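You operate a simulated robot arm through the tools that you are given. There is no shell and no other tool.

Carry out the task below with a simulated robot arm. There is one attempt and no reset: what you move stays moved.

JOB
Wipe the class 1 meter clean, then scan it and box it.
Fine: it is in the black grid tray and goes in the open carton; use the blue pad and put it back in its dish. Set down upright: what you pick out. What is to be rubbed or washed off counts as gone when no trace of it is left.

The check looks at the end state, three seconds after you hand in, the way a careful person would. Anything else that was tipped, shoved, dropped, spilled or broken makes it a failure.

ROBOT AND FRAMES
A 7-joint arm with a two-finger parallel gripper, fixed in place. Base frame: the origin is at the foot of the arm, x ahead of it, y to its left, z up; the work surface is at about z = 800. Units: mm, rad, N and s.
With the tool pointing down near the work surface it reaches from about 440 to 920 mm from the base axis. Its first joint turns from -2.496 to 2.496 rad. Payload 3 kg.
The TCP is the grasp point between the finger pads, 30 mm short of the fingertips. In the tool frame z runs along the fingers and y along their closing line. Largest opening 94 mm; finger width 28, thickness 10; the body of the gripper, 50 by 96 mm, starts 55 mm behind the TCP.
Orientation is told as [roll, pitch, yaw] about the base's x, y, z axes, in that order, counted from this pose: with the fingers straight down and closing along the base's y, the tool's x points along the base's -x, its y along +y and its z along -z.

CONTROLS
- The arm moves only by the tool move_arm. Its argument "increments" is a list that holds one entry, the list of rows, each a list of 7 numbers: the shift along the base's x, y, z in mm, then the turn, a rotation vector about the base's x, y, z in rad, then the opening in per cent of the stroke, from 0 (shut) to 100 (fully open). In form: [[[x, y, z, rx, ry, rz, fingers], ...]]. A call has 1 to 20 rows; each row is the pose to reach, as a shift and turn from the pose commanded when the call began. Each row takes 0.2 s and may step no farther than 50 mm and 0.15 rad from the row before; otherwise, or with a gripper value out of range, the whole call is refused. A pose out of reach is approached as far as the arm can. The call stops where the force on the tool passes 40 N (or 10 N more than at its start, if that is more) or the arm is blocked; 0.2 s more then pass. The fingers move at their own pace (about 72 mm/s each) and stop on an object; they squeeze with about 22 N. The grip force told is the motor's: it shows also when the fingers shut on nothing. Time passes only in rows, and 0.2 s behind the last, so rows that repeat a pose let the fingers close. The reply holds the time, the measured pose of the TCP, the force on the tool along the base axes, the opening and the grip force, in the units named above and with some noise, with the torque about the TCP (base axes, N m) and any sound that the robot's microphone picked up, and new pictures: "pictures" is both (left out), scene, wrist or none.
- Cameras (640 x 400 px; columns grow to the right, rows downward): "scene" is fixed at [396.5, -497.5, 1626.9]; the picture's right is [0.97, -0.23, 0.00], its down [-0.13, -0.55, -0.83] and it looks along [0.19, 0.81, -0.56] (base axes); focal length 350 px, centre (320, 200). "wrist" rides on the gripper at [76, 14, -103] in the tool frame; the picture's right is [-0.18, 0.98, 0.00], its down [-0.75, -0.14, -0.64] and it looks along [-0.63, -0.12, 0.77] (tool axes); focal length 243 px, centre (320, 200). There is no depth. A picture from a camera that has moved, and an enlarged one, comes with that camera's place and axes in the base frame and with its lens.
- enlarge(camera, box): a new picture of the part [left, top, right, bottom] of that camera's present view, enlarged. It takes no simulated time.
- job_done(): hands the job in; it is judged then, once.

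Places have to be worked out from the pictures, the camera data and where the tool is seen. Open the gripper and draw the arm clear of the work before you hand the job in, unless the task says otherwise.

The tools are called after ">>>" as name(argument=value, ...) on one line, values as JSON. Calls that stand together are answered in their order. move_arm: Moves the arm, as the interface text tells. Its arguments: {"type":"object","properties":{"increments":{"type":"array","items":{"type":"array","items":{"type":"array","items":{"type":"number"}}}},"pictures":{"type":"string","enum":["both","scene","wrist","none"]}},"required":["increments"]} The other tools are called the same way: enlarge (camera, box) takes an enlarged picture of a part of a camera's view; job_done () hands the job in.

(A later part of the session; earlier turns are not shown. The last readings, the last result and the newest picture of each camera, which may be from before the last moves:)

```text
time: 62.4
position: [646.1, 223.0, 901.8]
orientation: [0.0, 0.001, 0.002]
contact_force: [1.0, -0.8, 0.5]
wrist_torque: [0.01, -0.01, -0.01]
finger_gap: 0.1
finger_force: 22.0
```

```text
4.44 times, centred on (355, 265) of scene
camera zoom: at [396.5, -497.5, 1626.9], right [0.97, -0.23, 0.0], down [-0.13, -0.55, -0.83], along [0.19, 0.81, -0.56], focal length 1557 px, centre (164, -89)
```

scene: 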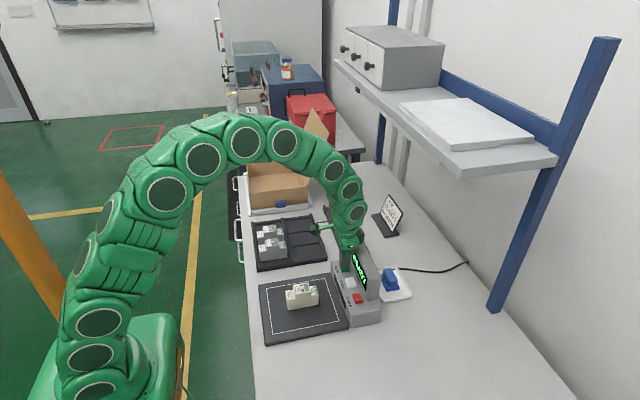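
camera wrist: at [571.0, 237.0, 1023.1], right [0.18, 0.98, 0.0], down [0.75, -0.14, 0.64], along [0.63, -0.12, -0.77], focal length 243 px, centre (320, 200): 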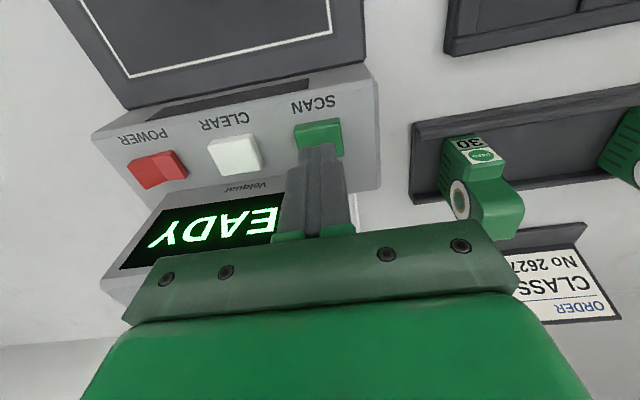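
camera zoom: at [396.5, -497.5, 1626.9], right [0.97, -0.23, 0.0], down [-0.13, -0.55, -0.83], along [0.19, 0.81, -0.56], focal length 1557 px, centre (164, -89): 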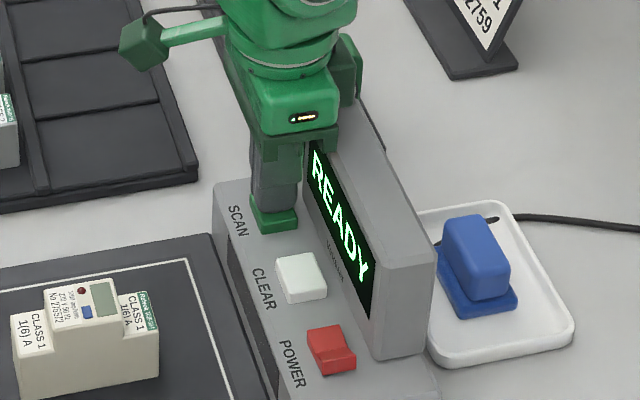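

A box on the gripper's +x side would come very near the top of the display if I pressed vertically. I back off upward and tilt the tool by −0.4 rad about y so the gripper leans away from the display.

>>> move_arm(increments=[[[0, 0, 20, 0, 0, 0, 0], [0, 0, 40, 0, -0.1, 0, 0], [0, 0, 40, 0, -0.2, 0, 0], [0, 0, 40, 0, -0.3, 0, 0], [0, 0, 40, 0, -0.4, 0, 0], [0, 0, 40, 0, -0.4, 0, 0]]], pictures="both")

>>> enlarge(camera="scene", box=[310, 220, 400, 310])

>>> enlarge(camera="wrist", box=[200, 60, 440, 250])

```text
time: 63.8
position: [645.5, 223.9, 940.2]
orientation: [-0.001, -0.394, 0.001]
contact_force: [-26.4, -7.9, -10.5]
wrist_torque: [-0.31, 0.85, -0.2]
finger_gap: 0.0
finger_force: 21.8
camera wrist: at [536.1, 238.5, 1004.6], right [0.17, 0.98, 0.07], down [0.45, -0.14, 0.88], along [0.88, -0.12, -0.46], focal length 243 px, centre (320, 200)
```

scene: 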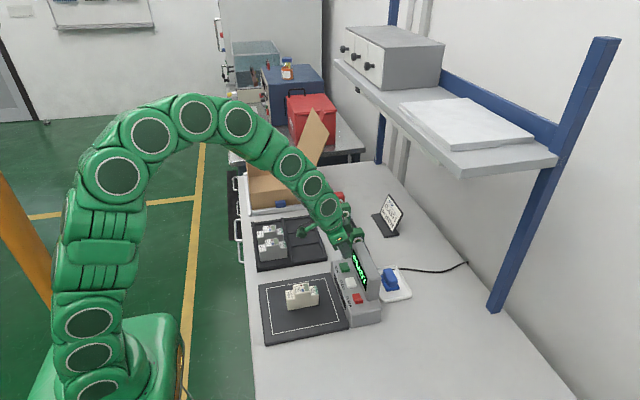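
wrist: 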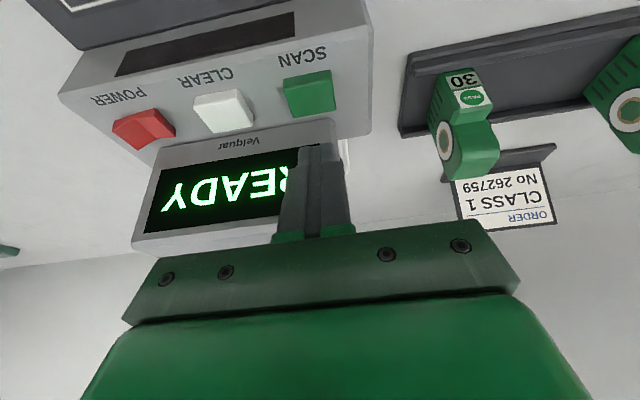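

```text
4.44 times, centred on (355, 265) of scene
camera zoom: at [396.5, -497.5, 1626.9], right [0.97, -0.23, 0.0], down [-0.13, -0.55, -0.83], along [0.19, 0.81, -0.56], focal length 1557 px, centre (164, -89)
```

zoom: 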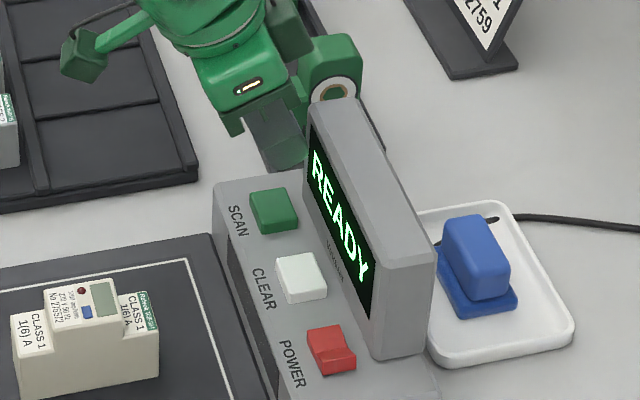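

```text
2.11 times, centred on (320, 155) of wrist
camera zoom: at [536.1, 238.5, 1004.6], right [0.17, 0.98, 0.07], down [0.45, -0.14, 0.88], along [0.88, -0.12, -0.46], focal length 511 px, centre (320, 295)
```

zoom: 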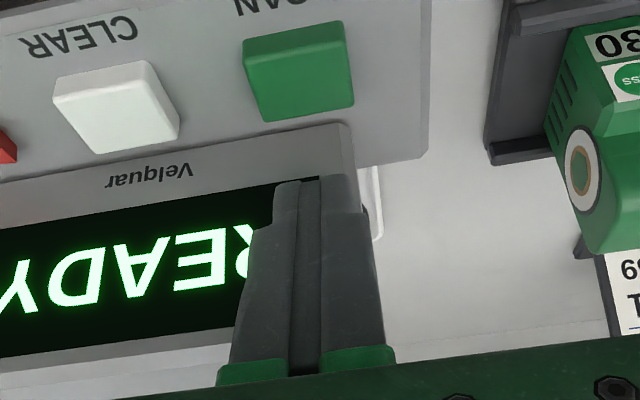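

The force reading (−26 N in x) shows the fingertips are leaning on the display face. I back away in −x at once.

>>> move_arm(increments=[[[-6, 0, 0, 0, 0, 0, 0], [-15, 0, 0, 0, 0, 0, 0], [-30, 0, 10, 0, 0, 0, 0], [-30, 0, 10, 0, 0, 0, 0]]], pictures="both")

>>> enlarge(camera="scene", box=[310, 220, 400, 330])

>>> enlarge(camera="wrist", box=[40, 0, 440, 250])

```text
time: 64.8
position: [614.5, 224.6, 951.9]
orientation: [0.0, -0.399, 0.0]
contact_force: [-0.7, -0.5, -1.0]
wrist_torque: [0.01, 0.01, 0.0]
finger_gap: 0.1
finger_force: 22.1
camera wrist: at [505.4, 238.2, 1015.2], right [0.17, 0.98, 0.07], down [0.44, -0.14, 0.88], along [0.88, -0.12, -0.46], focal length 243 px, centre (320, 200)
```

scene: 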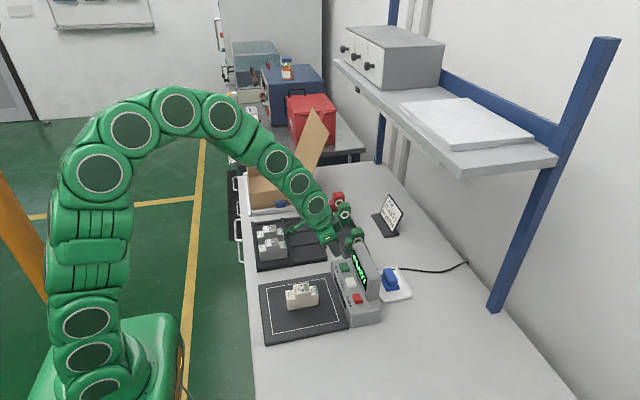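
wrist: 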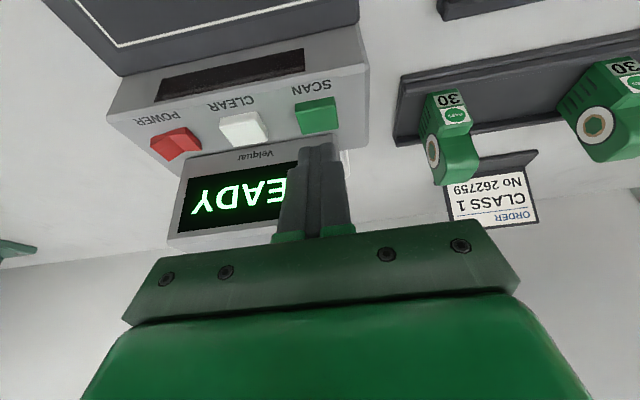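

```text
3.64 times, centred on (355, 275) of scene
camera zoom: at [396.5, -497.5, 1626.9], right [0.97, -0.23, 0.0], down [-0.13, -0.55, -0.83], along [0.19, 0.81, -0.56], focal length 1274 px, centre (193, -73)
```

zoom: 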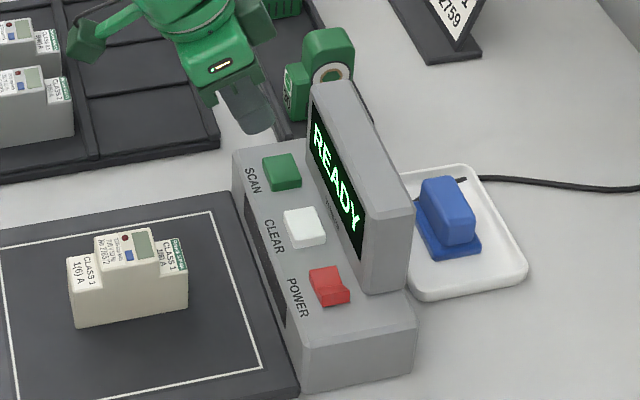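

```text
1.60 times, centred on (240, 125) of wrist
camera zoom: at [505.4, 238.2, 1015.2], right [0.17, 0.98, 0.07], down [0.44, -0.14, 0.88], along [0.88, -0.12, -0.46], focal length 388 px, centre (448, 320)
```

zoom: 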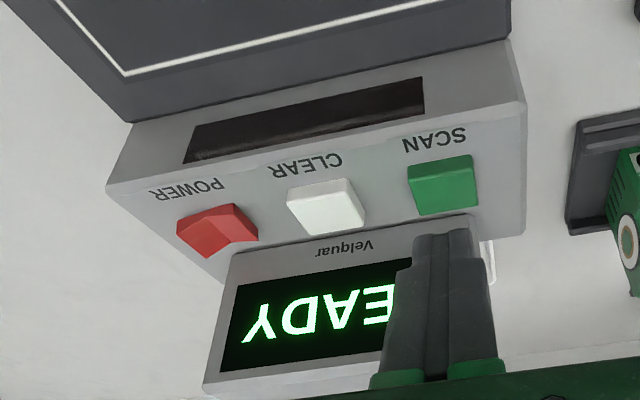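

The console did not move (button pixels unchanged) and the force is gone. A safer way: straighten up, turn to yaw −90° with fingers wide open, and press SCAN with only the +x finger so the body stays well clear of the display. First I straighten and rise.

>>> move_arm(increments=[[[-5, 0, 10, 0, 0.1, 0, 0], [-10, 0, 25, 0, 0.2, 0, 0], [-15, 0, 40, 0, 0.3, 0, 0], [-19.5, 0, 50, 0, 0.4, 0, 0], [-19.5, 0, 50, 0, 0.4, 0, 0]]], pictures="none")

>>> move_arm(increments=[[[0, 0, 0, 0, 0, -0.131, 50], [0, 0, 0, 0, 0, -0.262, 100], [0, 0, 0, 0, 0, -0.393, 100], [0, 0, 0, 0, 0, -0.524, 100], [0, 0, 0, 0, 0, -0.654, 100], [0, 0, 0, 0, 0, -0.785, 100], [0, 0, 0, 0, 0, -0.916, 100], [0, 0, 0, 0, 0, -1.047, 100], [0, 0, 0, 0, 0, -1.178, 100], [0, 0, 0, 0, 0, -1.309, 100], [0, 0, 0, 0, 0, -1.44, 100], [0, 0, 0, 0, 0, -1.5708, 100], [0, 0, 0, 0, 0, -1.5708, 100]]], pictures="both")

>>> enlarge(camera="scene", box=[250, 200, 400, 330])

>>> enlarge(camera="wrist", box=[180, 20, 480, 250])

```text
time: 66.0
position: [599.1, 222.0, 1000.1]
orientation: [0.001, 0.002, 0.001]
contact_force: [-0.6, 0.2, 0.0]
wrist_torque: [-0.01, -0.01, 0.0]
finger_gap: 0.0
finger_force: 21.7
```

```text
time: 68.8
position: [597.4, 223.7, 1001.2]
orientation: [0.0, 0.001, -1.57]
contact_force: [-0.2, -0.6, 1.1]
wrist_torque: [0.04, -0.01, 0.0]
finger_gap: 94.0
finger_force: 0.0
camera wrist: at [612.5, 300.0, 1102.8], right [0.98, -0.18, 0.0], down [-0.14, -0.75, 0.64], along [-0.12, -0.63, -0.77], focal length 243 px, centre (320, 200)
```

scene: 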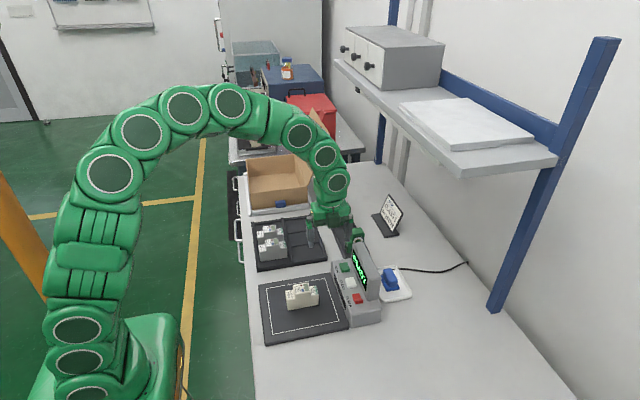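
wrist: 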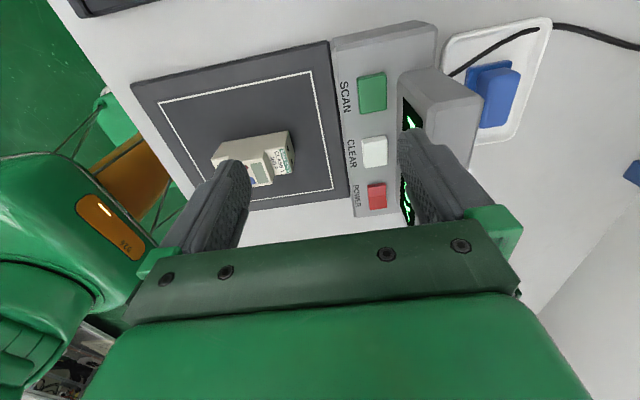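

```text
3.08 times, centred on (325, 265) of scene
camera zoom: at [396.5, -497.5, 1626.9], right [0.97, -0.23, 0.0], down [-0.13, -0.55, -0.83], along [0.19, 0.81, -0.56], focal length 1078 px, centre (305, 0)
```

zoom: 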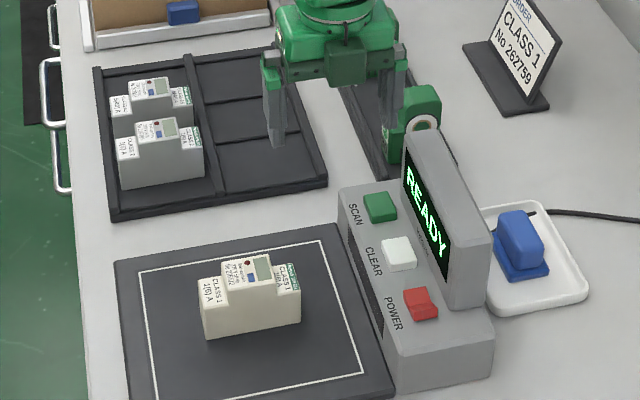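

```text
1.74 times, centred on (330, 135) of wrist
camera zoom: at [612.5, 300.0, 1102.8], right [0.98, -0.18, 0.0], down [-0.14, -0.75, 0.64], along [-0.12, -0.63, -0.77], focal length 422 px, centre (303, 313)
```

zoom: 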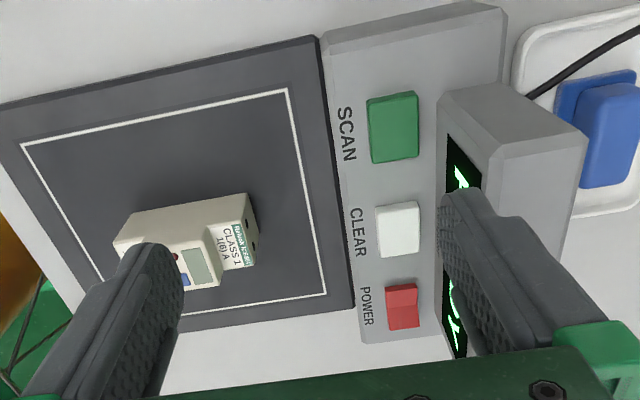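

Now I have a clear view: SCAN centre (648, 224), display face at x≈673. With fingers open the +x finger centre lies 52 mm from the TCP, so TCP (596, 223.5) puts it right over SCAN with ~19 mm to the display. I descend to just above.

>>> move_arm(increments=[[[-1, 1, -35, 0, 0, 0, 100], [-1, 1, -65, 0, 0, 0, 100], [-1, 1, -85, 0, 0, 0, 100], [-1, 1, -96, 0, 0, 0, 100], [-1, 1, -96, 0, 0, 0, 100]]], pictures="both")

>>> enlarge(camera="scene", box=[280, 220, 400, 320])

>>> enlarge(camera="wrist", box=[180, 20, 480, 250])

```text
time: 70.0
position: [595.7, 222.6, 904.7]
orientation: [0.0, 0.0, -1.57]
contact_force: [1.2, 0.1, 0.8]
wrist_torque: [-0.04, 0.01, -0.01]
finger_gap: 93.8
finger_force: 0.1
camera wrist: at [610.6, 299.8, 1006.8], right [0.98, -0.18, 0.0], down [-0.14, -0.75, 0.64], along [-0.12, -0.63, -0.77], focal length 243 px, centre (320, 200)
```

scene: 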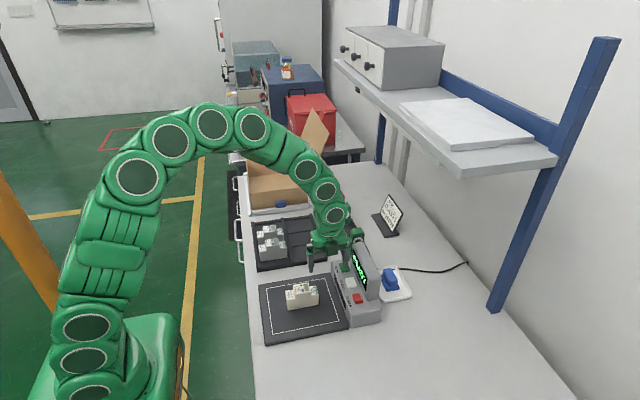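
wrist: 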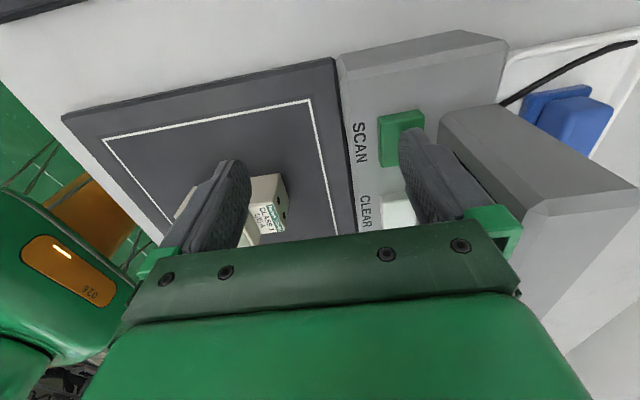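

```text
4.00 times, centred on (340, 270) of scene
camera zoom: at [396.5, -497.5, 1626.9], right [0.97, -0.23, 0.0], down [-0.13, -0.55, -0.83], along [0.19, 0.81, -0.56], focal length 1401 px, centre (240, -80)
```

zoom: 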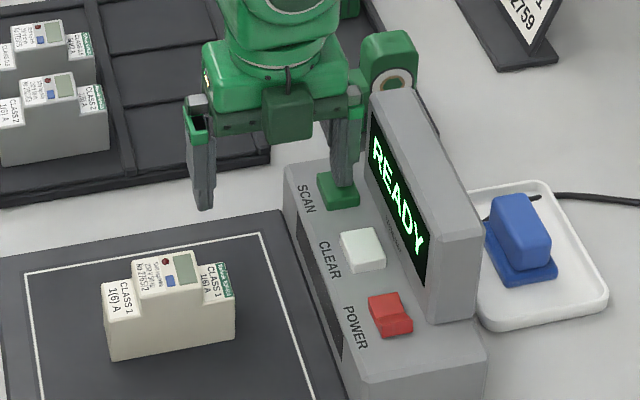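

```text
1.74 times, centred on (330, 135) of wrist
camera zoom: at [610.6, 299.8, 1006.8], right [0.98, -0.18, 0.0], down [-0.14, -0.75, 0.64], along [-0.12, -0.63, -0.77], focal length 422 px, centre (303, 313)
```

zoom: 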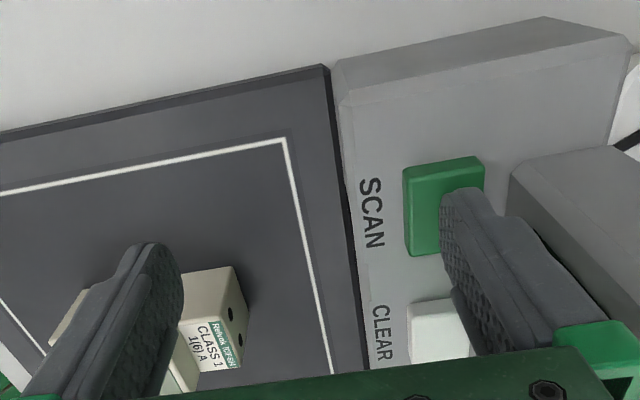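

The +x finger hangs right above SCAN, clear of CLEAR and the display. I press down in small steps.

>>> move_arm(increments=[[[0, 0, -4, 0, 0, 0, 100], [0, 0, -7, 0, 0, 0, 100], [0, 0, -8, 0, 0, 0, 100], [0, 0, -9, 0, 0, 0, 100], [0, 0, -10, 0, 0, 0, 100]]], pictures="scene")

>>> enlarge(camera="scene", box=[320, 240, 380, 300])

```text
time: 71.2
position: [596.6, 224.4, 895.2]
orientation: [0.001, 0.001, -1.569]
contact_force: [-1.9, -2.8, 11.7]
wrist_torque: [-0.11, -0.57, -0.15]
finger_gap: 92.8
finger_force: 0.1
heard: click
```

scene: 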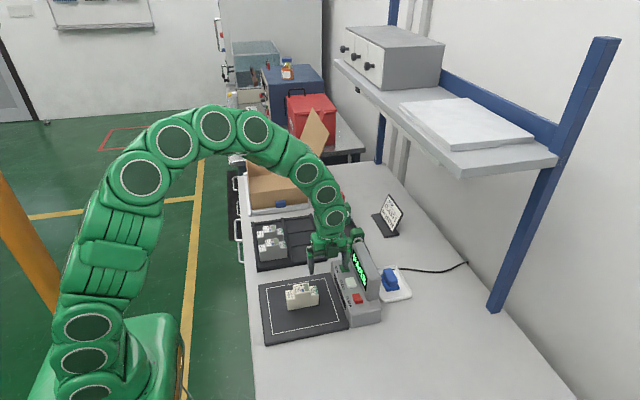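

```text
6.67 times, centred on (350, 270) of scene
camera zoom: at [396.5, -497.5, 1626.9], right [0.97, -0.23, 0.0], down [-0.13, -0.55, -0.83], along [0.19, 0.81, -0.56], focal length 2336 px, centre (120, -267)
```

zoom: 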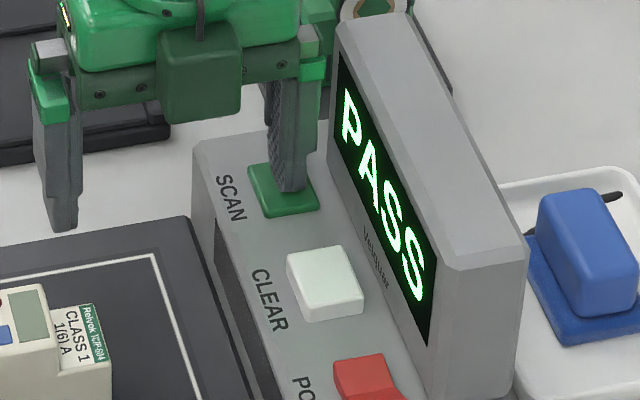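

A click was heard and the display now shows PASS. I rise straight off the button and check that the reading remains.

>>> move_arm(increments=[[[0, 0, 5, 0, 0, 0, 100], [0, 0, 25, 0, 0, 0, 100], [0, 0, 60, 0, 0, 0, 100], [0, 0, 95, 0, 0, 0, 100], [0, 0, 110, 0, 0, 0, 100], [0, 0, 110, 0, 0, 0, 100]]], pictures="both")

>>> enlarge(camera="scene", box=[280, 230, 400, 330])

>>> enlarge(camera="wrist", box=[180, 80, 400, 240])

```text
time: 72.6
position: [596.2, 223.6, 1004.4]
orientation: [0.0, -0.001, -1.571]
contact_force: [-0.6, 0.4, 0.3]
wrist_torque: [0.0, 0.03, -0.01]
finger_gap: 94.1
finger_force: 0.0
camera wrist: at [610.4, 300.1, 1105.9], right [0.98, -0.18, 0.0], down [-0.14, -0.75, 0.64], along [-0.12, -0.63, -0.77], focal length 243 px, centre (320, 200)
```

scene: 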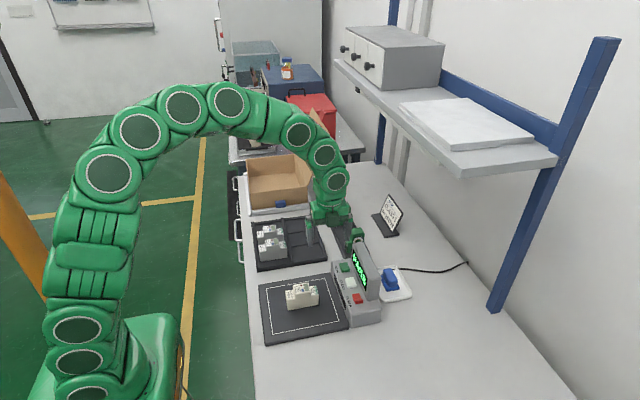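
wrist: 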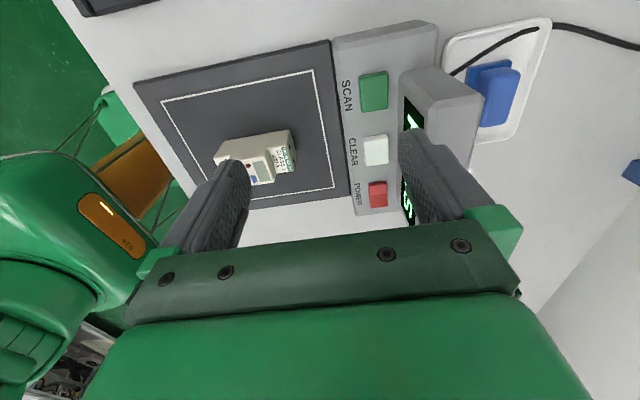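

```text
4.00 times, centred on (340, 280) of scene
camera zoom: at [396.5, -497.5, 1626.9], right [0.97, -0.23, 0.0], down [-0.13, -0.55, -0.83], along [0.19, 0.81, -0.56], focal length 1401 px, centre (240, -120)
```

zoom: 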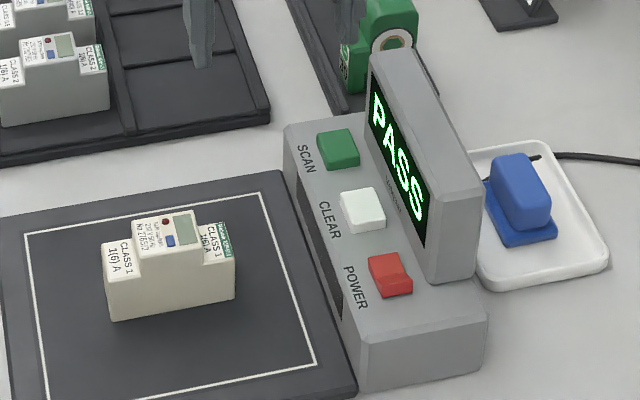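

```text
2.50 times, centred on (290, 160) of wrist
camera zoom: at [610.4, 300.1, 1105.9], right [0.98, -0.18, 0.0], down [-0.14, -0.75, 0.64], along [-0.12, -0.63, -0.77], focal length 606 px, centre (395, 300)
```

zoom: 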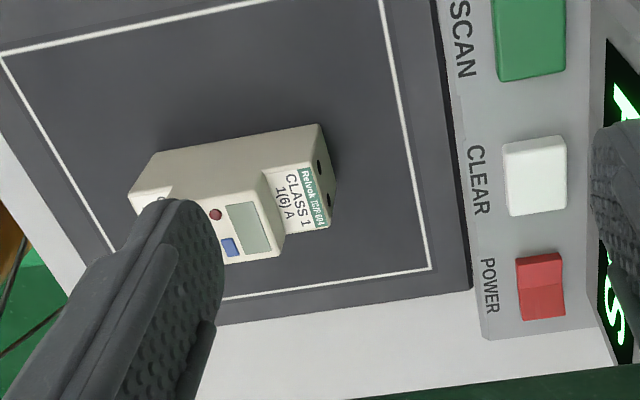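

PASS is still shown, and the meter's far and side faces are clean too. I return to yaw 0 above the meter at (504, 162) with fingers at ~60 mm.

>>> move_arm(increments=[[[-7, -5, 0, 0, 0, 0.131, 100], [-15, -10, 0, 0, 0, 0.262, 100], [-23, -15, 0, 0, 0, 0.393, 100], [-31, -20, 0, 0, 0, 0.524, 100], [-38, -26, 0, 0, 0, 0.654, 100], [-46, -31, 0, 0, 0, 0.785, 100], [-54, -36, 0, 0, 0, 0.916, 100], [-61, -41, 0, 0, 0, 1.047, 100], [-69, -46, 0, 0, 0, 1.178, 80], [-77, -51, 0, 0, 0, 1.309, 64], [-85, -56, -5, 0, 0, 1.44, 64], [-92, -61.5, -14, 0, 0, 1.5708, 64], [-92, -61.5, -14, 0, 0, 1.5708, 64]]], pictures="both")

>>> enlarge(camera="wrist", box=[220, 20, 420, 200])

```text
time: 75.4
position: [504.6, 164.2, 991.9]
orientation: [0.0, 0.001, 0.002]
contact_force: [0.2, 0.4, -0.1]
wrist_torque: [0.01, -0.01, 0.0]
finger_gap: 60.3
finger_force: 0.1
camera wrist: at [428.1, 178.3, 1093.9], right [0.18, 0.98, 0.0], down [0.75, -0.14, 0.64], along [0.63, -0.12, -0.77], focal length 243 px, centre (320, 200)
```

scene: 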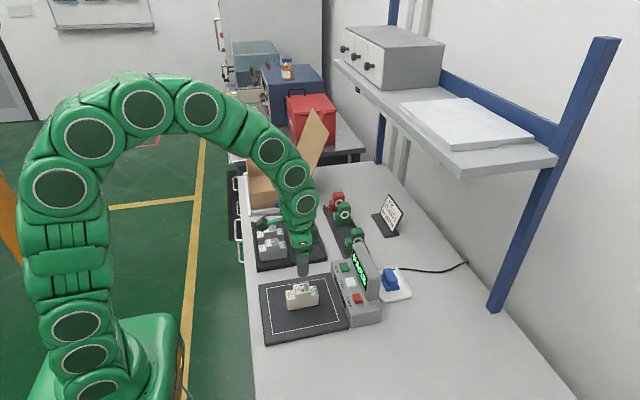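
wrist: 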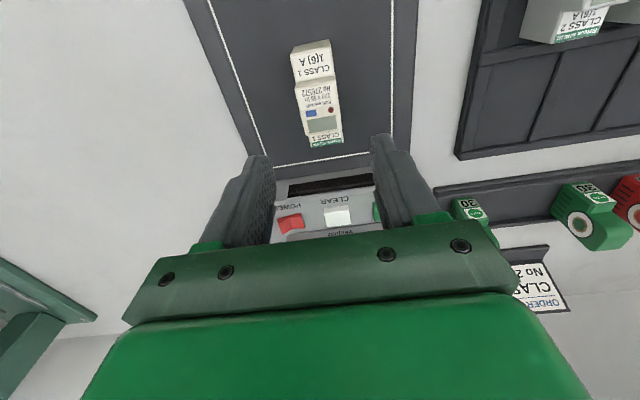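

```text
2.22 times, centred on (320, 110) of wrist
camera zoom: at [428.1, 178.3, 1093.9], right [0.18, 0.98, 0.0], down [0.75, -0.14, 0.64], along [0.63, -0.12, -0.77], focal length 539 px, centre (320, 400)
```

zoom: 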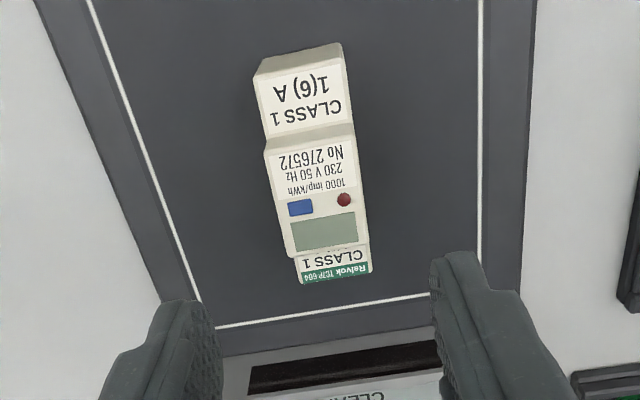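

The meter sits centred under the fingers as before. I descend to TCP z≈860.5 and grip it.

>>> move_arm(increments=[[[0, 0, -40, 0, 0, 0, 64], [0, 0, -75, 0, 0, 0, 64], [0, 0, -95, 0, 0, 0, 64], [0, 0, -110, 0, 0, 0, 64], [0, 0, -122, 0, 0, 0, 64], [0, 0, -129.5, 0, 0, 0, 64], [0, 0, -129.5, 0, 0, 0, 64], [0, 0, -129.5, 0, 0, 0, 50], [0, 0, -129.5, 0, 0, 0, 40], [0, 0, -129.5, 0, 0, 0, 20], [0, 0, -129.5, 0, 0, 0, 20], [0, 0, -129.5, 0, 0, 0, 20]]], pictures="both")

```text
time: 78.0
position: [504.8, 165.1, 860.6]
orientation: [-0.001, 0.0, -0.001]
contact_force: [0.5, 0.0, 0.1]
wrist_torque: [0.06, 0.01, -0.02]
finger_gap: 40.0
finger_force: 22.3
camera wrist: at [428.7, 178.4, 962.8], right [0.18, 0.98, 0.0], down [0.75, -0.14, 0.64], along [0.63, -0.12, -0.77], focal length 243 px, centre (320, 200)
```

scene: 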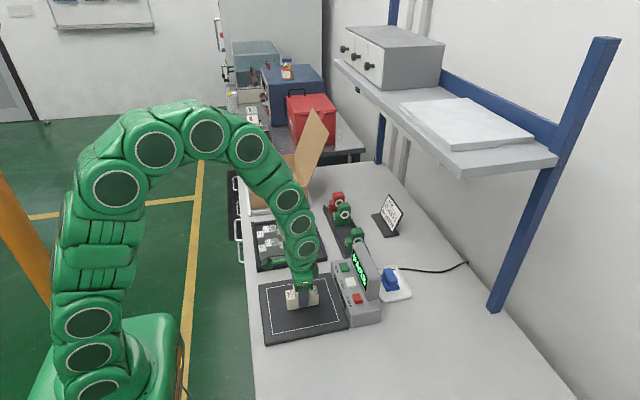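
wrist: 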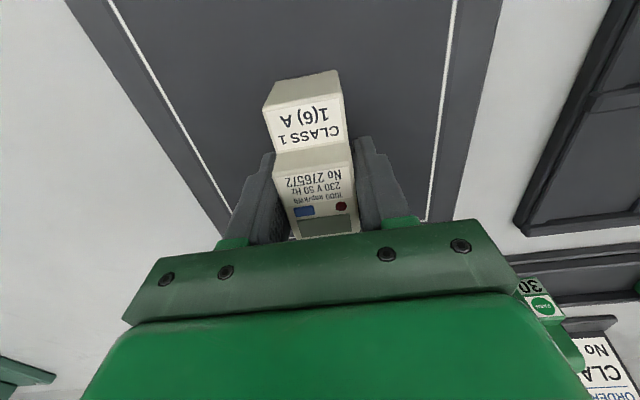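

The meter is gripped. I lift it and carry it over the tray towards the carton at a safe height.

>>> move_arm(increments=[[[0, 0, 8, 0, 0, 0, 20], [0, 0, 35, 0, 0, 0, 20], [0, 0, 75, 0, 0, 0, 20], [0, 0, 115, 0, 0, 0, 20], [0, 0, 150, 0, 0, 0, 20], [-3, 40, 155, 0, 0, 0, 20], [-6, 85, 155, 0, 0, 0, 20], [-9, 130, 155, 0, 0, 0, 20], [-12, 175, 155, 0, 0, 0, 20], [-15, 220, 155, 0, 0, 0, 20], [-18, 265, 155, 0, 0, 0, 20], [-20, 310, 155, 0, 0, 0, 20], [-22, 355, 155, 0, 0, 0, 20], [-23, 400, 155, 0, 0, 0, 20], [-24, 440, 155, 0, 0, 0, 20], [-24, 458, 155, 0, 0, 0, 20], [-24, 458, 155, 0, 0, 0, 20]]], pictures="both")

>>> enlarge(camera="scene", box=[225, 110, 345, 220])

>>> enlarge(camera="wrist", box=[260, 0, 560, 230])

```text
time: 81.6
position: [482.3, 620.9, 1015.2]
orientation: [0.001, 0.001, -0.001]
contact_force: [-0.4, -0.3, -1.6]
wrist_torque: [-0.02, -0.04, -0.04]
finger_gap: 40.1
finger_force: 22.2
camera wrist: at [406.0, 636.0, 1117.8], right [0.18, 0.98, 0.0], down [0.75, -0.14, 0.64], along [0.63, -0.12, -0.77], focal length 243 px, centre (320, 200)
```

scene: 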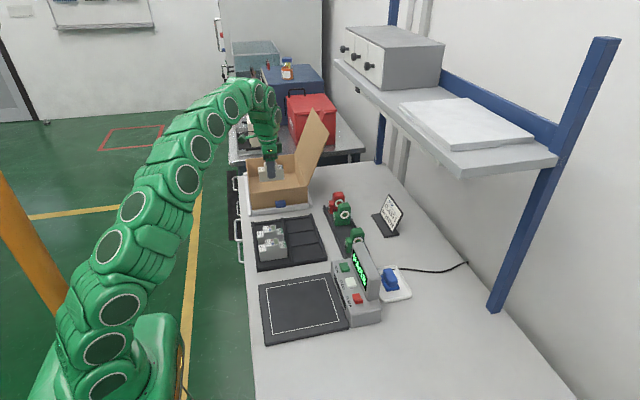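
wrist: 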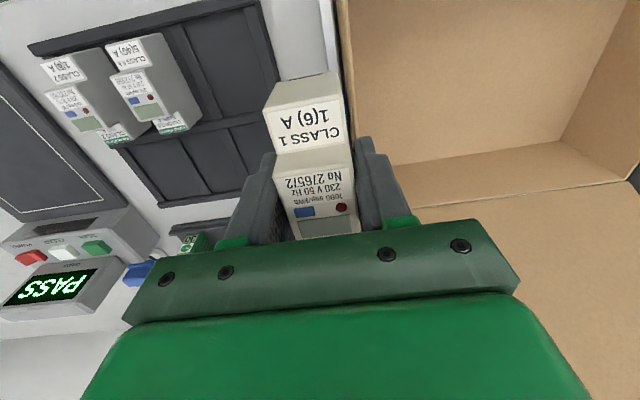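

```text
3.64 times, centred on (285, 165) of scene
camera zoom: at [396.5, -497.5, 1626.9], right [0.97, -0.23, 0.0], down [-0.13, -0.55, -0.83], along [0.19, 0.81, -0.56], focal length 1274 px, centre (447, 327)
```

zoom: 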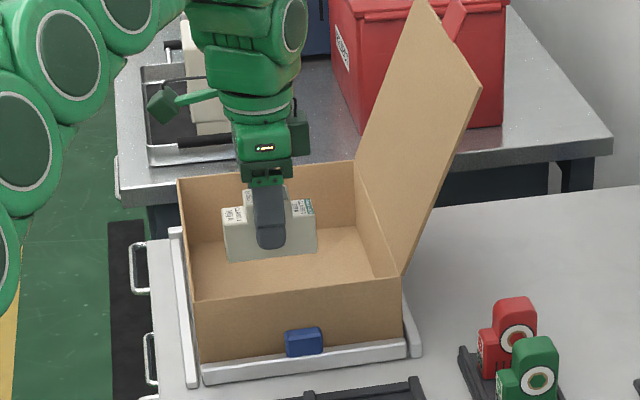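

```text
1.74 times, centred on (410, 115) of wrist
camera zoom: at [406.0, 636.0, 1117.8], right [0.18, 0.98, 0.0], down [0.75, -0.14, 0.64], along [0.63, -0.12, -0.77], focal length 422 px, centre (164, 348)
```

zoom: 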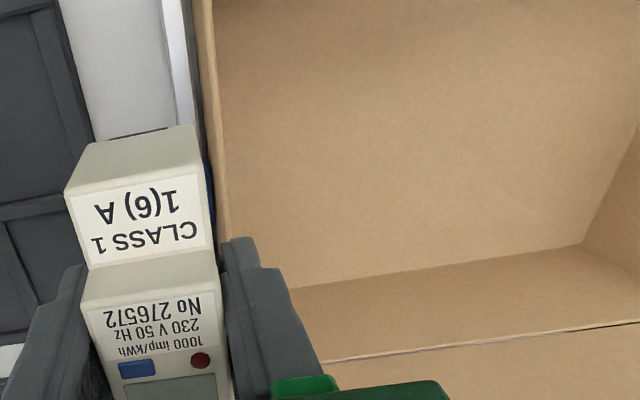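

PASS is still displayed. The carton reads: front wall y≈648–653, left wall x≈404, right wall x≈612, rim z≈905, floor z≈811. I move the meter over a clear spot at (492, 730) and lower it to above the floor.

>>> move_arm(increments=[[[4, 37, 0, 0, 0, 0, 20], [8, 74, 0, 0, 0, 0, 20], [12, 110, 0, 0, 0, 0, 20], [12, 110, 0, 0, 0, 0, 20], [12, 110, -30, 0, 0, 0, 20], [12, 110, -60, 0, 0, 0, 20], [12, 110, -60, 0, 0, 0, 20]]], pictures="both")

>>> enlarge(camera="scene", box=[225, 110, 345, 220])

```text
time: 83.2
position: [493.9, 729.8, 957.6]
orientation: [0.0, 0.0, 0.002]
contact_force: [-0.3, -0.3, -1.1]
wrist_torque: [-0.01, 0.0, -0.02]
finger_gap: 40.1
finger_force: 22.0
out of reach, approached as far as the arm can: row 3, 4, 5
camera wrist: at [418.0, 743.8, 1058.9], right [0.18, 0.98, 0.0], down [0.75, -0.14, 0.64], along [0.63, -0.12, -0.77], focal length 243 px, centre (320, 200)
```

scene: 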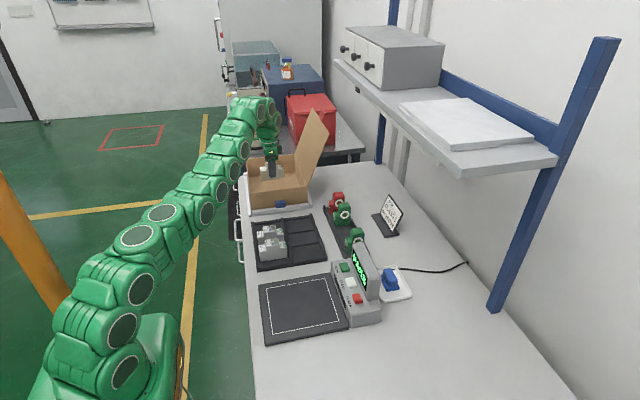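
wrist: 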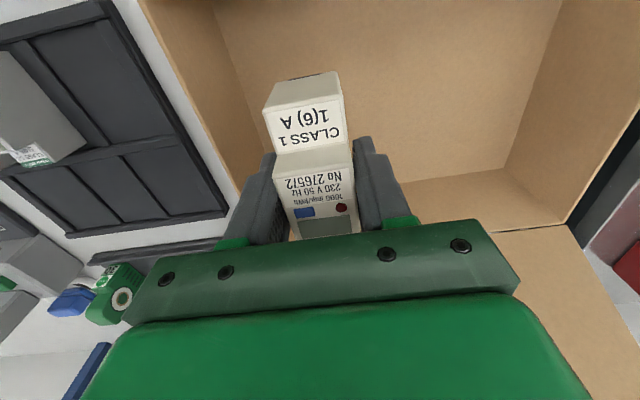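

```text
3.64 times, centred on (285, 165) of scene
camera zoom: at [396.5, -497.5, 1626.9], right [0.97, -0.23, 0.0], down [-0.13, -0.55, -0.83], along [0.19, 0.81, -0.56], focal length 1274 px, centre (447, 327)
```

zoom: 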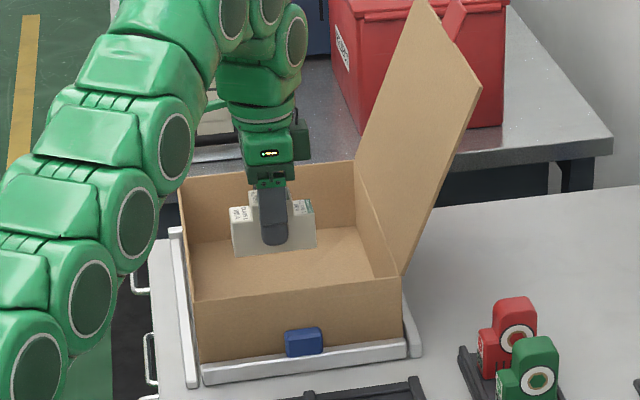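

The spot is reached at z≈957 (it was only out of reach higher up). The meter hangs inside the carton walls; I lower it towards the floor.

>>> move_arm(increments=[[[0, 0, -25, 0, 0, 0, 20], [0, 0, -50, 0, 0, 0, 20], [0, 0, -70, 0, 0, 0, 20], [0, 0, -83, 0, 0, 0, 20], [0, 0, -83, 0, 0, 0, 20]]], pictures="both")

>>> enlarge(camera="scene", box=[225, 110, 345, 220])

```text
time: 84.4
position: [492.6, 729.9, 874.6]
orientation: [0.0, -0.001, 0.001]
contact_force: [-0.5, 0.3, -0.8]
wrist_torque: [-0.01, 0.0, -0.04]
finger_gap: 40.2
finger_force: 22.3
camera wrist: at [416.5, 744.4, 975.7], right [0.18, 0.98, 0.0], down [0.75, -0.14, 0.64], along [0.63, -0.12, -0.77], focal length 243 px, centre (320, 200)
```

scene: 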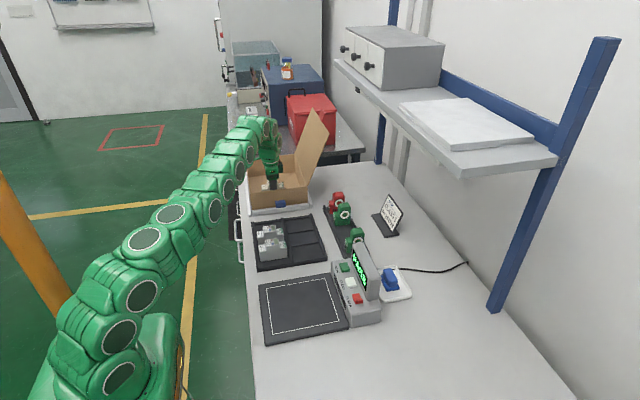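
wrist: 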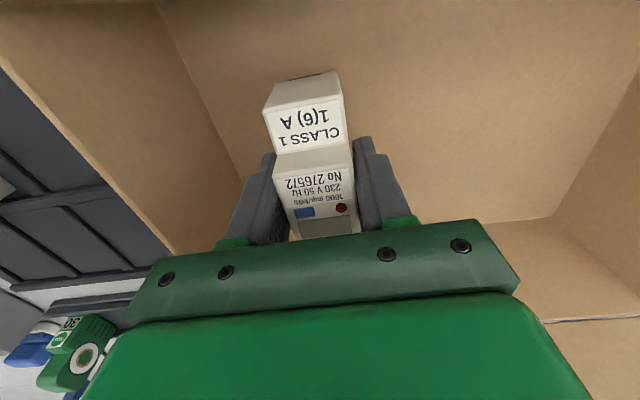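

```text
3.64 times, centred on (285, 165) of scene
camera zoom: at [396.5, -497.5, 1626.9], right [0.97, -0.23, 0.0], down [-0.13, -0.55, -0.83], along [0.19, 0.81, -0.56], focal length 1274 px, centre (447, 327)
```

zoom: 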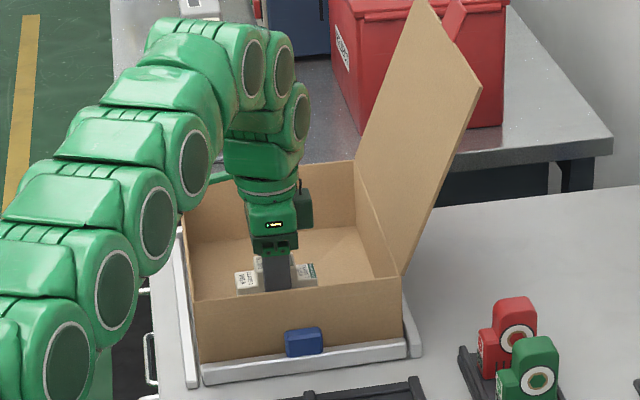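

All is clear of the carton walls. I step down until the meter touches the carton floor.

>>> move_arm(increments=[[[0, 0, -1, 0, 0, 0, 20], [0, 0, -2, 0, 0, 0, 20], [0, 0, -3, 0, 0, 0, 20], [0, 0, -4, 0, 0, 0, 20], [0, 0, -4, 0, 0, 0, 20]]], pictures="none")

>>> move_arm(increments=[[[0, 0, -1, 0, 0, 0, 20], [0, 0, -2, 0, 0, 0, 20], [0, 0, -2, 0, 0, 0, 20]]], pictures="none")

```text
time: 85.6
position: [491.7, 730.2, 868.9]
orientation: [0.001, 0.001, -0.001]
contact_force: [0.4, 0.4, -0.9]
wrist_torque: [0.0, -0.01, -0.03]
finger_gap: 40.3
finger_force: 22.1
```

```text
time: 86.4
position: [492.0, 729.9, 866.9]
orientation: [0.0, -0.001, 0.0]
contact_force: [-1.4, 0.6, -1.6]
wrist_torque: [0.0, -0.02, 0.01]
finger_gap: 40.1
finger_force: 21.9
```

No contact yet at commanded z≈866.7. I keep stepping down 1 mm at a time.

>>> move_arm(increments=[[[0, 0, -1, 0, 0, 0, 20], [0, 0, -1, 0, 0, 0, 20]]], pictures="none")

>>> move_arm(increments=[[[0, 0, -1, 0, 0, 0, 20], [0, 0, -1, 0, 0, 0, 20]]], pictures="none")

>>> move_arm(increments=[[[0, 0, -1, 0, 0, 0, 20], [0, 0, -1, 0, 0, 0, 20]]], pictures="none")

```text
time: 87.0
position: [490.7, 731.0, 866.6]
orientation: [0.001, 0.002, 0.001]
contact_force: [0.5, 1.1, -1.3]
wrist_torque: [0.01, -0.01, 0.02]
finger_gap: 40.4
finger_force: 22.0
```

```text
time: 87.6
position: [491.7, 731.9, 864.2]
orientation: [0.0, 0.001, 0.0]
contact_force: [-0.8, 0.1, -0.8]
wrist_torque: [-0.01, 0.0, 0.0]
finger_gap: 40.1
finger_force: 22.0
```

```text
time: 88.2
position: [493.1, 731.7, 864.5]
orientation: [-0.001, 0.001, 0.0]
contact_force: [0.2, 0.3, -1.6]
wrist_torque: [-0.01, 0.04, 0.0]
finger_gap: 40.3
finger_force: 21.9
```

Commanded z≈863.7 and still hanging free. I continue.

>>> move_arm(increments=[[[0, 0, -1, 0, 0, 0, 20], [0, 0, -1, 0, 0, 0, 20]]], pictures="none")

>>> move_arm(increments=[[[0, 0, -1, 0, 0, 0, 20], [0, 0, -1, 0, 0, 0, 20]]], pictures="none")

>>> move_arm(increments=[[[0, 0, -1, 0, 0, 0, 20], [0, 0, -1, 0, 0, 0, 20]]], pictures="none")

```text
time: 88.8
position: [491.0, 730.6, 864.1]
orientation: [-0.001, -0.001, -0.001]
contact_force: [-0.7, -0.1, -1.9]
wrist_torque: [0.0, 0.02, 0.03]
finger_gap: 40.2
finger_force: 22.1
```

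```text
time: 89.4
position: [493.2, 731.9, 864.0]
orientation: [-0.001, -0.001, -0.001]
contact_force: [-0.7, 1.1, -1.7]
wrist_torque: [0.02, 0.01, 0.01]
finger_gap: 40.2
finger_force: 21.6
```

```text
time: 90.0
position: [492.4, 731.3, 861.6]
orientation: [-0.002, 0.001, -0.001]
contact_force: [0.3, -0.7, -0.5]
wrist_torque: [0.0, 0.04, 0.01]
finger_gap: 40.2
finger_force: 22.0
```

Commanded z≈860.7; the force is just about to change. I take further small steps.

>>> move_arm(increments=[[[0, 0, -0.7, 0, 0, 0, 20], [0, 0, -0.7, 0, 0, 0, 20]]], pictures="none")

>>> move_arm(increments=[[[0, 0, -0.7, 0, 0, 0, 20], [0, 0, -0.7, 0, 0, 0, 20]]], pictures="scene")

>>> enlarge(camera="scene", box=[255, 155, 325, 215])

```text
time: 90.6
position: [492.5, 729.4, 860.8]
orientation: [0.001, 0.0, -0.001]
contact_force: [-0.1, -0.1, -1.7]
wrist_torque: [0.0, -0.02, -0.01]
finger_gap: 40.5
finger_force: 22.1
```

```text
time: 91.2
position: [492.7, 730.7, 861.0]
orientation: [0.0, 0.0, -0.001]
contact_force: [0.7, -0.5, -1.0]
wrist_torque: [-0.03, -0.01, 0.02]
finger_gap: 40.3
finger_force: 21.9
```

scene: 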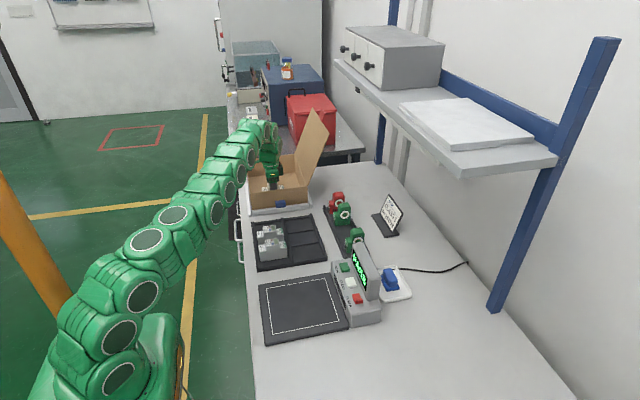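

```text
6.67 times, centred on (290, 185) of scene
camera zoom: at [396.5, -497.5, 1626.9], right [0.97, -0.23, 0.0], down [-0.13, -0.55, -0.83], along [0.19, 0.81, -0.56], focal length 2336 px, centre (520, 300)
```

zoom: 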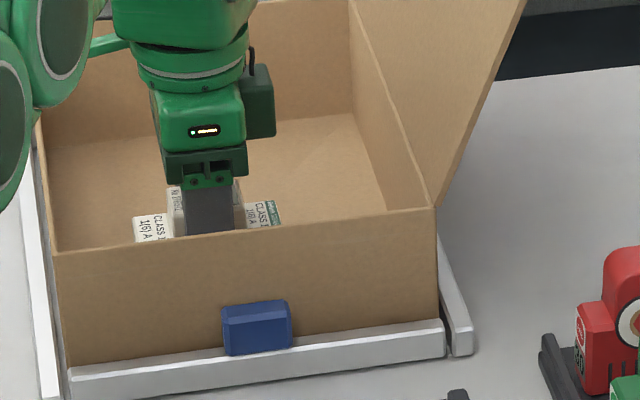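

Still free at commanded 859.3, with the gripper well inside the walls. I continue stepping down.

>>> move_arm(increments=[[[0, 0, -1, 0, 0, 0, 20], [0, 0, -1, 0, 0, 0, 20]]], pictures="none")

>>> move_arm(increments=[[[0, 0, -1, 0, 0, 0, 20], [0, 0, -1, 0, 0, 0, 20]]], pictures="none")

>>> move_arm(increments=[[[0, 0, -1, 0, 0, 0, 20], [0, 0, -1, 0, 0, 0, 20]]], pictures="none")

```text
time: 91.8
position: [492.9, 731.6, 859.1]
orientation: [-0.002, -0.001, -0.001]
contact_force: [0.0, 0.6, -0.9]
wrist_torque: [0.0, -0.03, -0.01]
finger_gap: 40.4
finger_force: 21.8
```

```text
time: 92.4
position: [492.9, 730.3, 857.2]
orientation: [0.0, 0.0, -0.001]
contact_force: [0.0, 0.0, -1.7]
wrist_torque: [-0.01, 0.0, 0.0]
finger_gap: 40.5
finger_force: 22.0
```

```text
time: 93.0
position: [491.9, 730.9, 856.7]
orientation: [-0.001, 0.0, 0.001]
contact_force: [-0.2, -0.4, -1.7]
wrist_torque: [0.0, 0.01, 0.01]
finger_gap: 40.1
finger_force: 21.9
```

Commanded z≈856.3 and no touch yet. More single-millimetre steps.

>>> move_arm(increments=[[[0, 0, -1, 0, 0, 0, 20], [0, 0, -1, 0, 0, 0, 20]]], pictures="none")

>>> move_arm(increments=[[[0, 0, -1, 0, 0, 0, 20], [0, 0, -1, 0, 0, 0, 20]]], pictures="none")

>>> move_arm(increments=[[[0, 0, -1, 0, 0, 0, 20], [0, 0, -1, 0, 0, 0, 20]]], pictures="none")

```text
time: 93.6
position: [492.1, 731.1, 856.1]
orientation: [0.001, 0.0, 0.001]
contact_force: [-0.5, -0.5, -1.4]
wrist_torque: [0.0, 0.0, -0.01]
finger_gap: 40.0
finger_force: 21.9
```

```text
time: 94.2
position: [492.9, 731.1, 854.2]
orientation: [0.001, 0.0, -0.001]
contact_force: [-0.6, -0.2, -0.9]
wrist_torque: [-0.02, 0.0, -0.02]
finger_gap: 40.5
finger_force: 22.0
```

```text
time: 94.8
position: [491.6, 731.0, 854.0]
orientation: [-0.001, -0.001, 0.0]
contact_force: [0.2, -0.2, -1.5]
wrist_torque: [-0.01, 0.01, 0.02]
finger_gap: 40.2
finger_force: 22.1
```

Commanded z≈853.3; the floor should be close (carton floor probably nearer z 800–803). I carry on in small steps.

>>> move_arm(increments=[[[0, 0, -1, 0, 0, 0, 20], [0, 0, -1, 0, 0, 0, 20]]], pictures="none")

>>> move_arm(increments=[[[0, 0, -1, 0, 0, 0, 20], [0, 0, -1, 0, 0, 0, 20]]], pictures="none")

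>>> move_arm(increments=[[[0, 0, -1, 0, 0, 0, 20], [0, 0, -1, 0, 0, 0, 20]]], pictures="both")

```text
time: 95.4
position: [491.8, 730.4, 853.5]
orientation: [0.003, -0.001, 0.002]
contact_force: [-0.3, 0.1, -1.9]
wrist_torque: [-0.01, 0.0, 0.01]
finger_gap: 40.2
finger_force: 22.2
```

```text
time: 96.0
position: [492.1, 730.9, 851.5]
orientation: [0.0, 0.001, 0.0]
contact_force: [0.9, 0.6, -1.3]
wrist_torque: [-0.01, 0.01, -0.03]
finger_gap: 40.1
finger_force: 22.4
```

```text
time: 96.6
position: [492.6, 731.7, 851.1]
orientation: [0.0, 0.0, -0.001]
contact_force: [-0.3, -2.7, 5.3]
wrist_torque: [-0.06, -0.22, -0.08]
finger_gap: 40.1
finger_force: 22.2
camera wrist: at [416.9, 746.2, 953.4], right [0.18, 0.98, 0.0], down [0.75, -0.14, 0.64], along [0.63, -0.12, -0.77], focal length 243 px, centre (320, 200)
```

scene: 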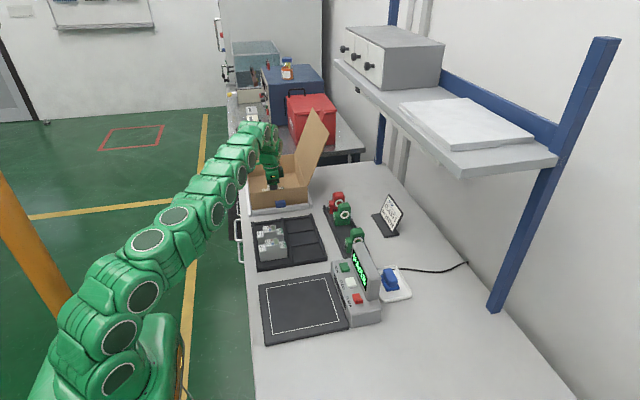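
wrist: 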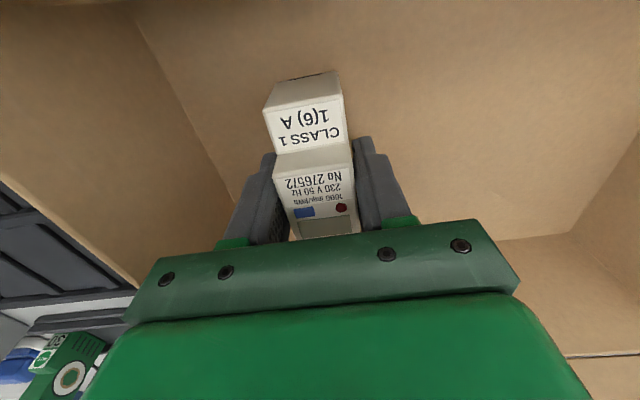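

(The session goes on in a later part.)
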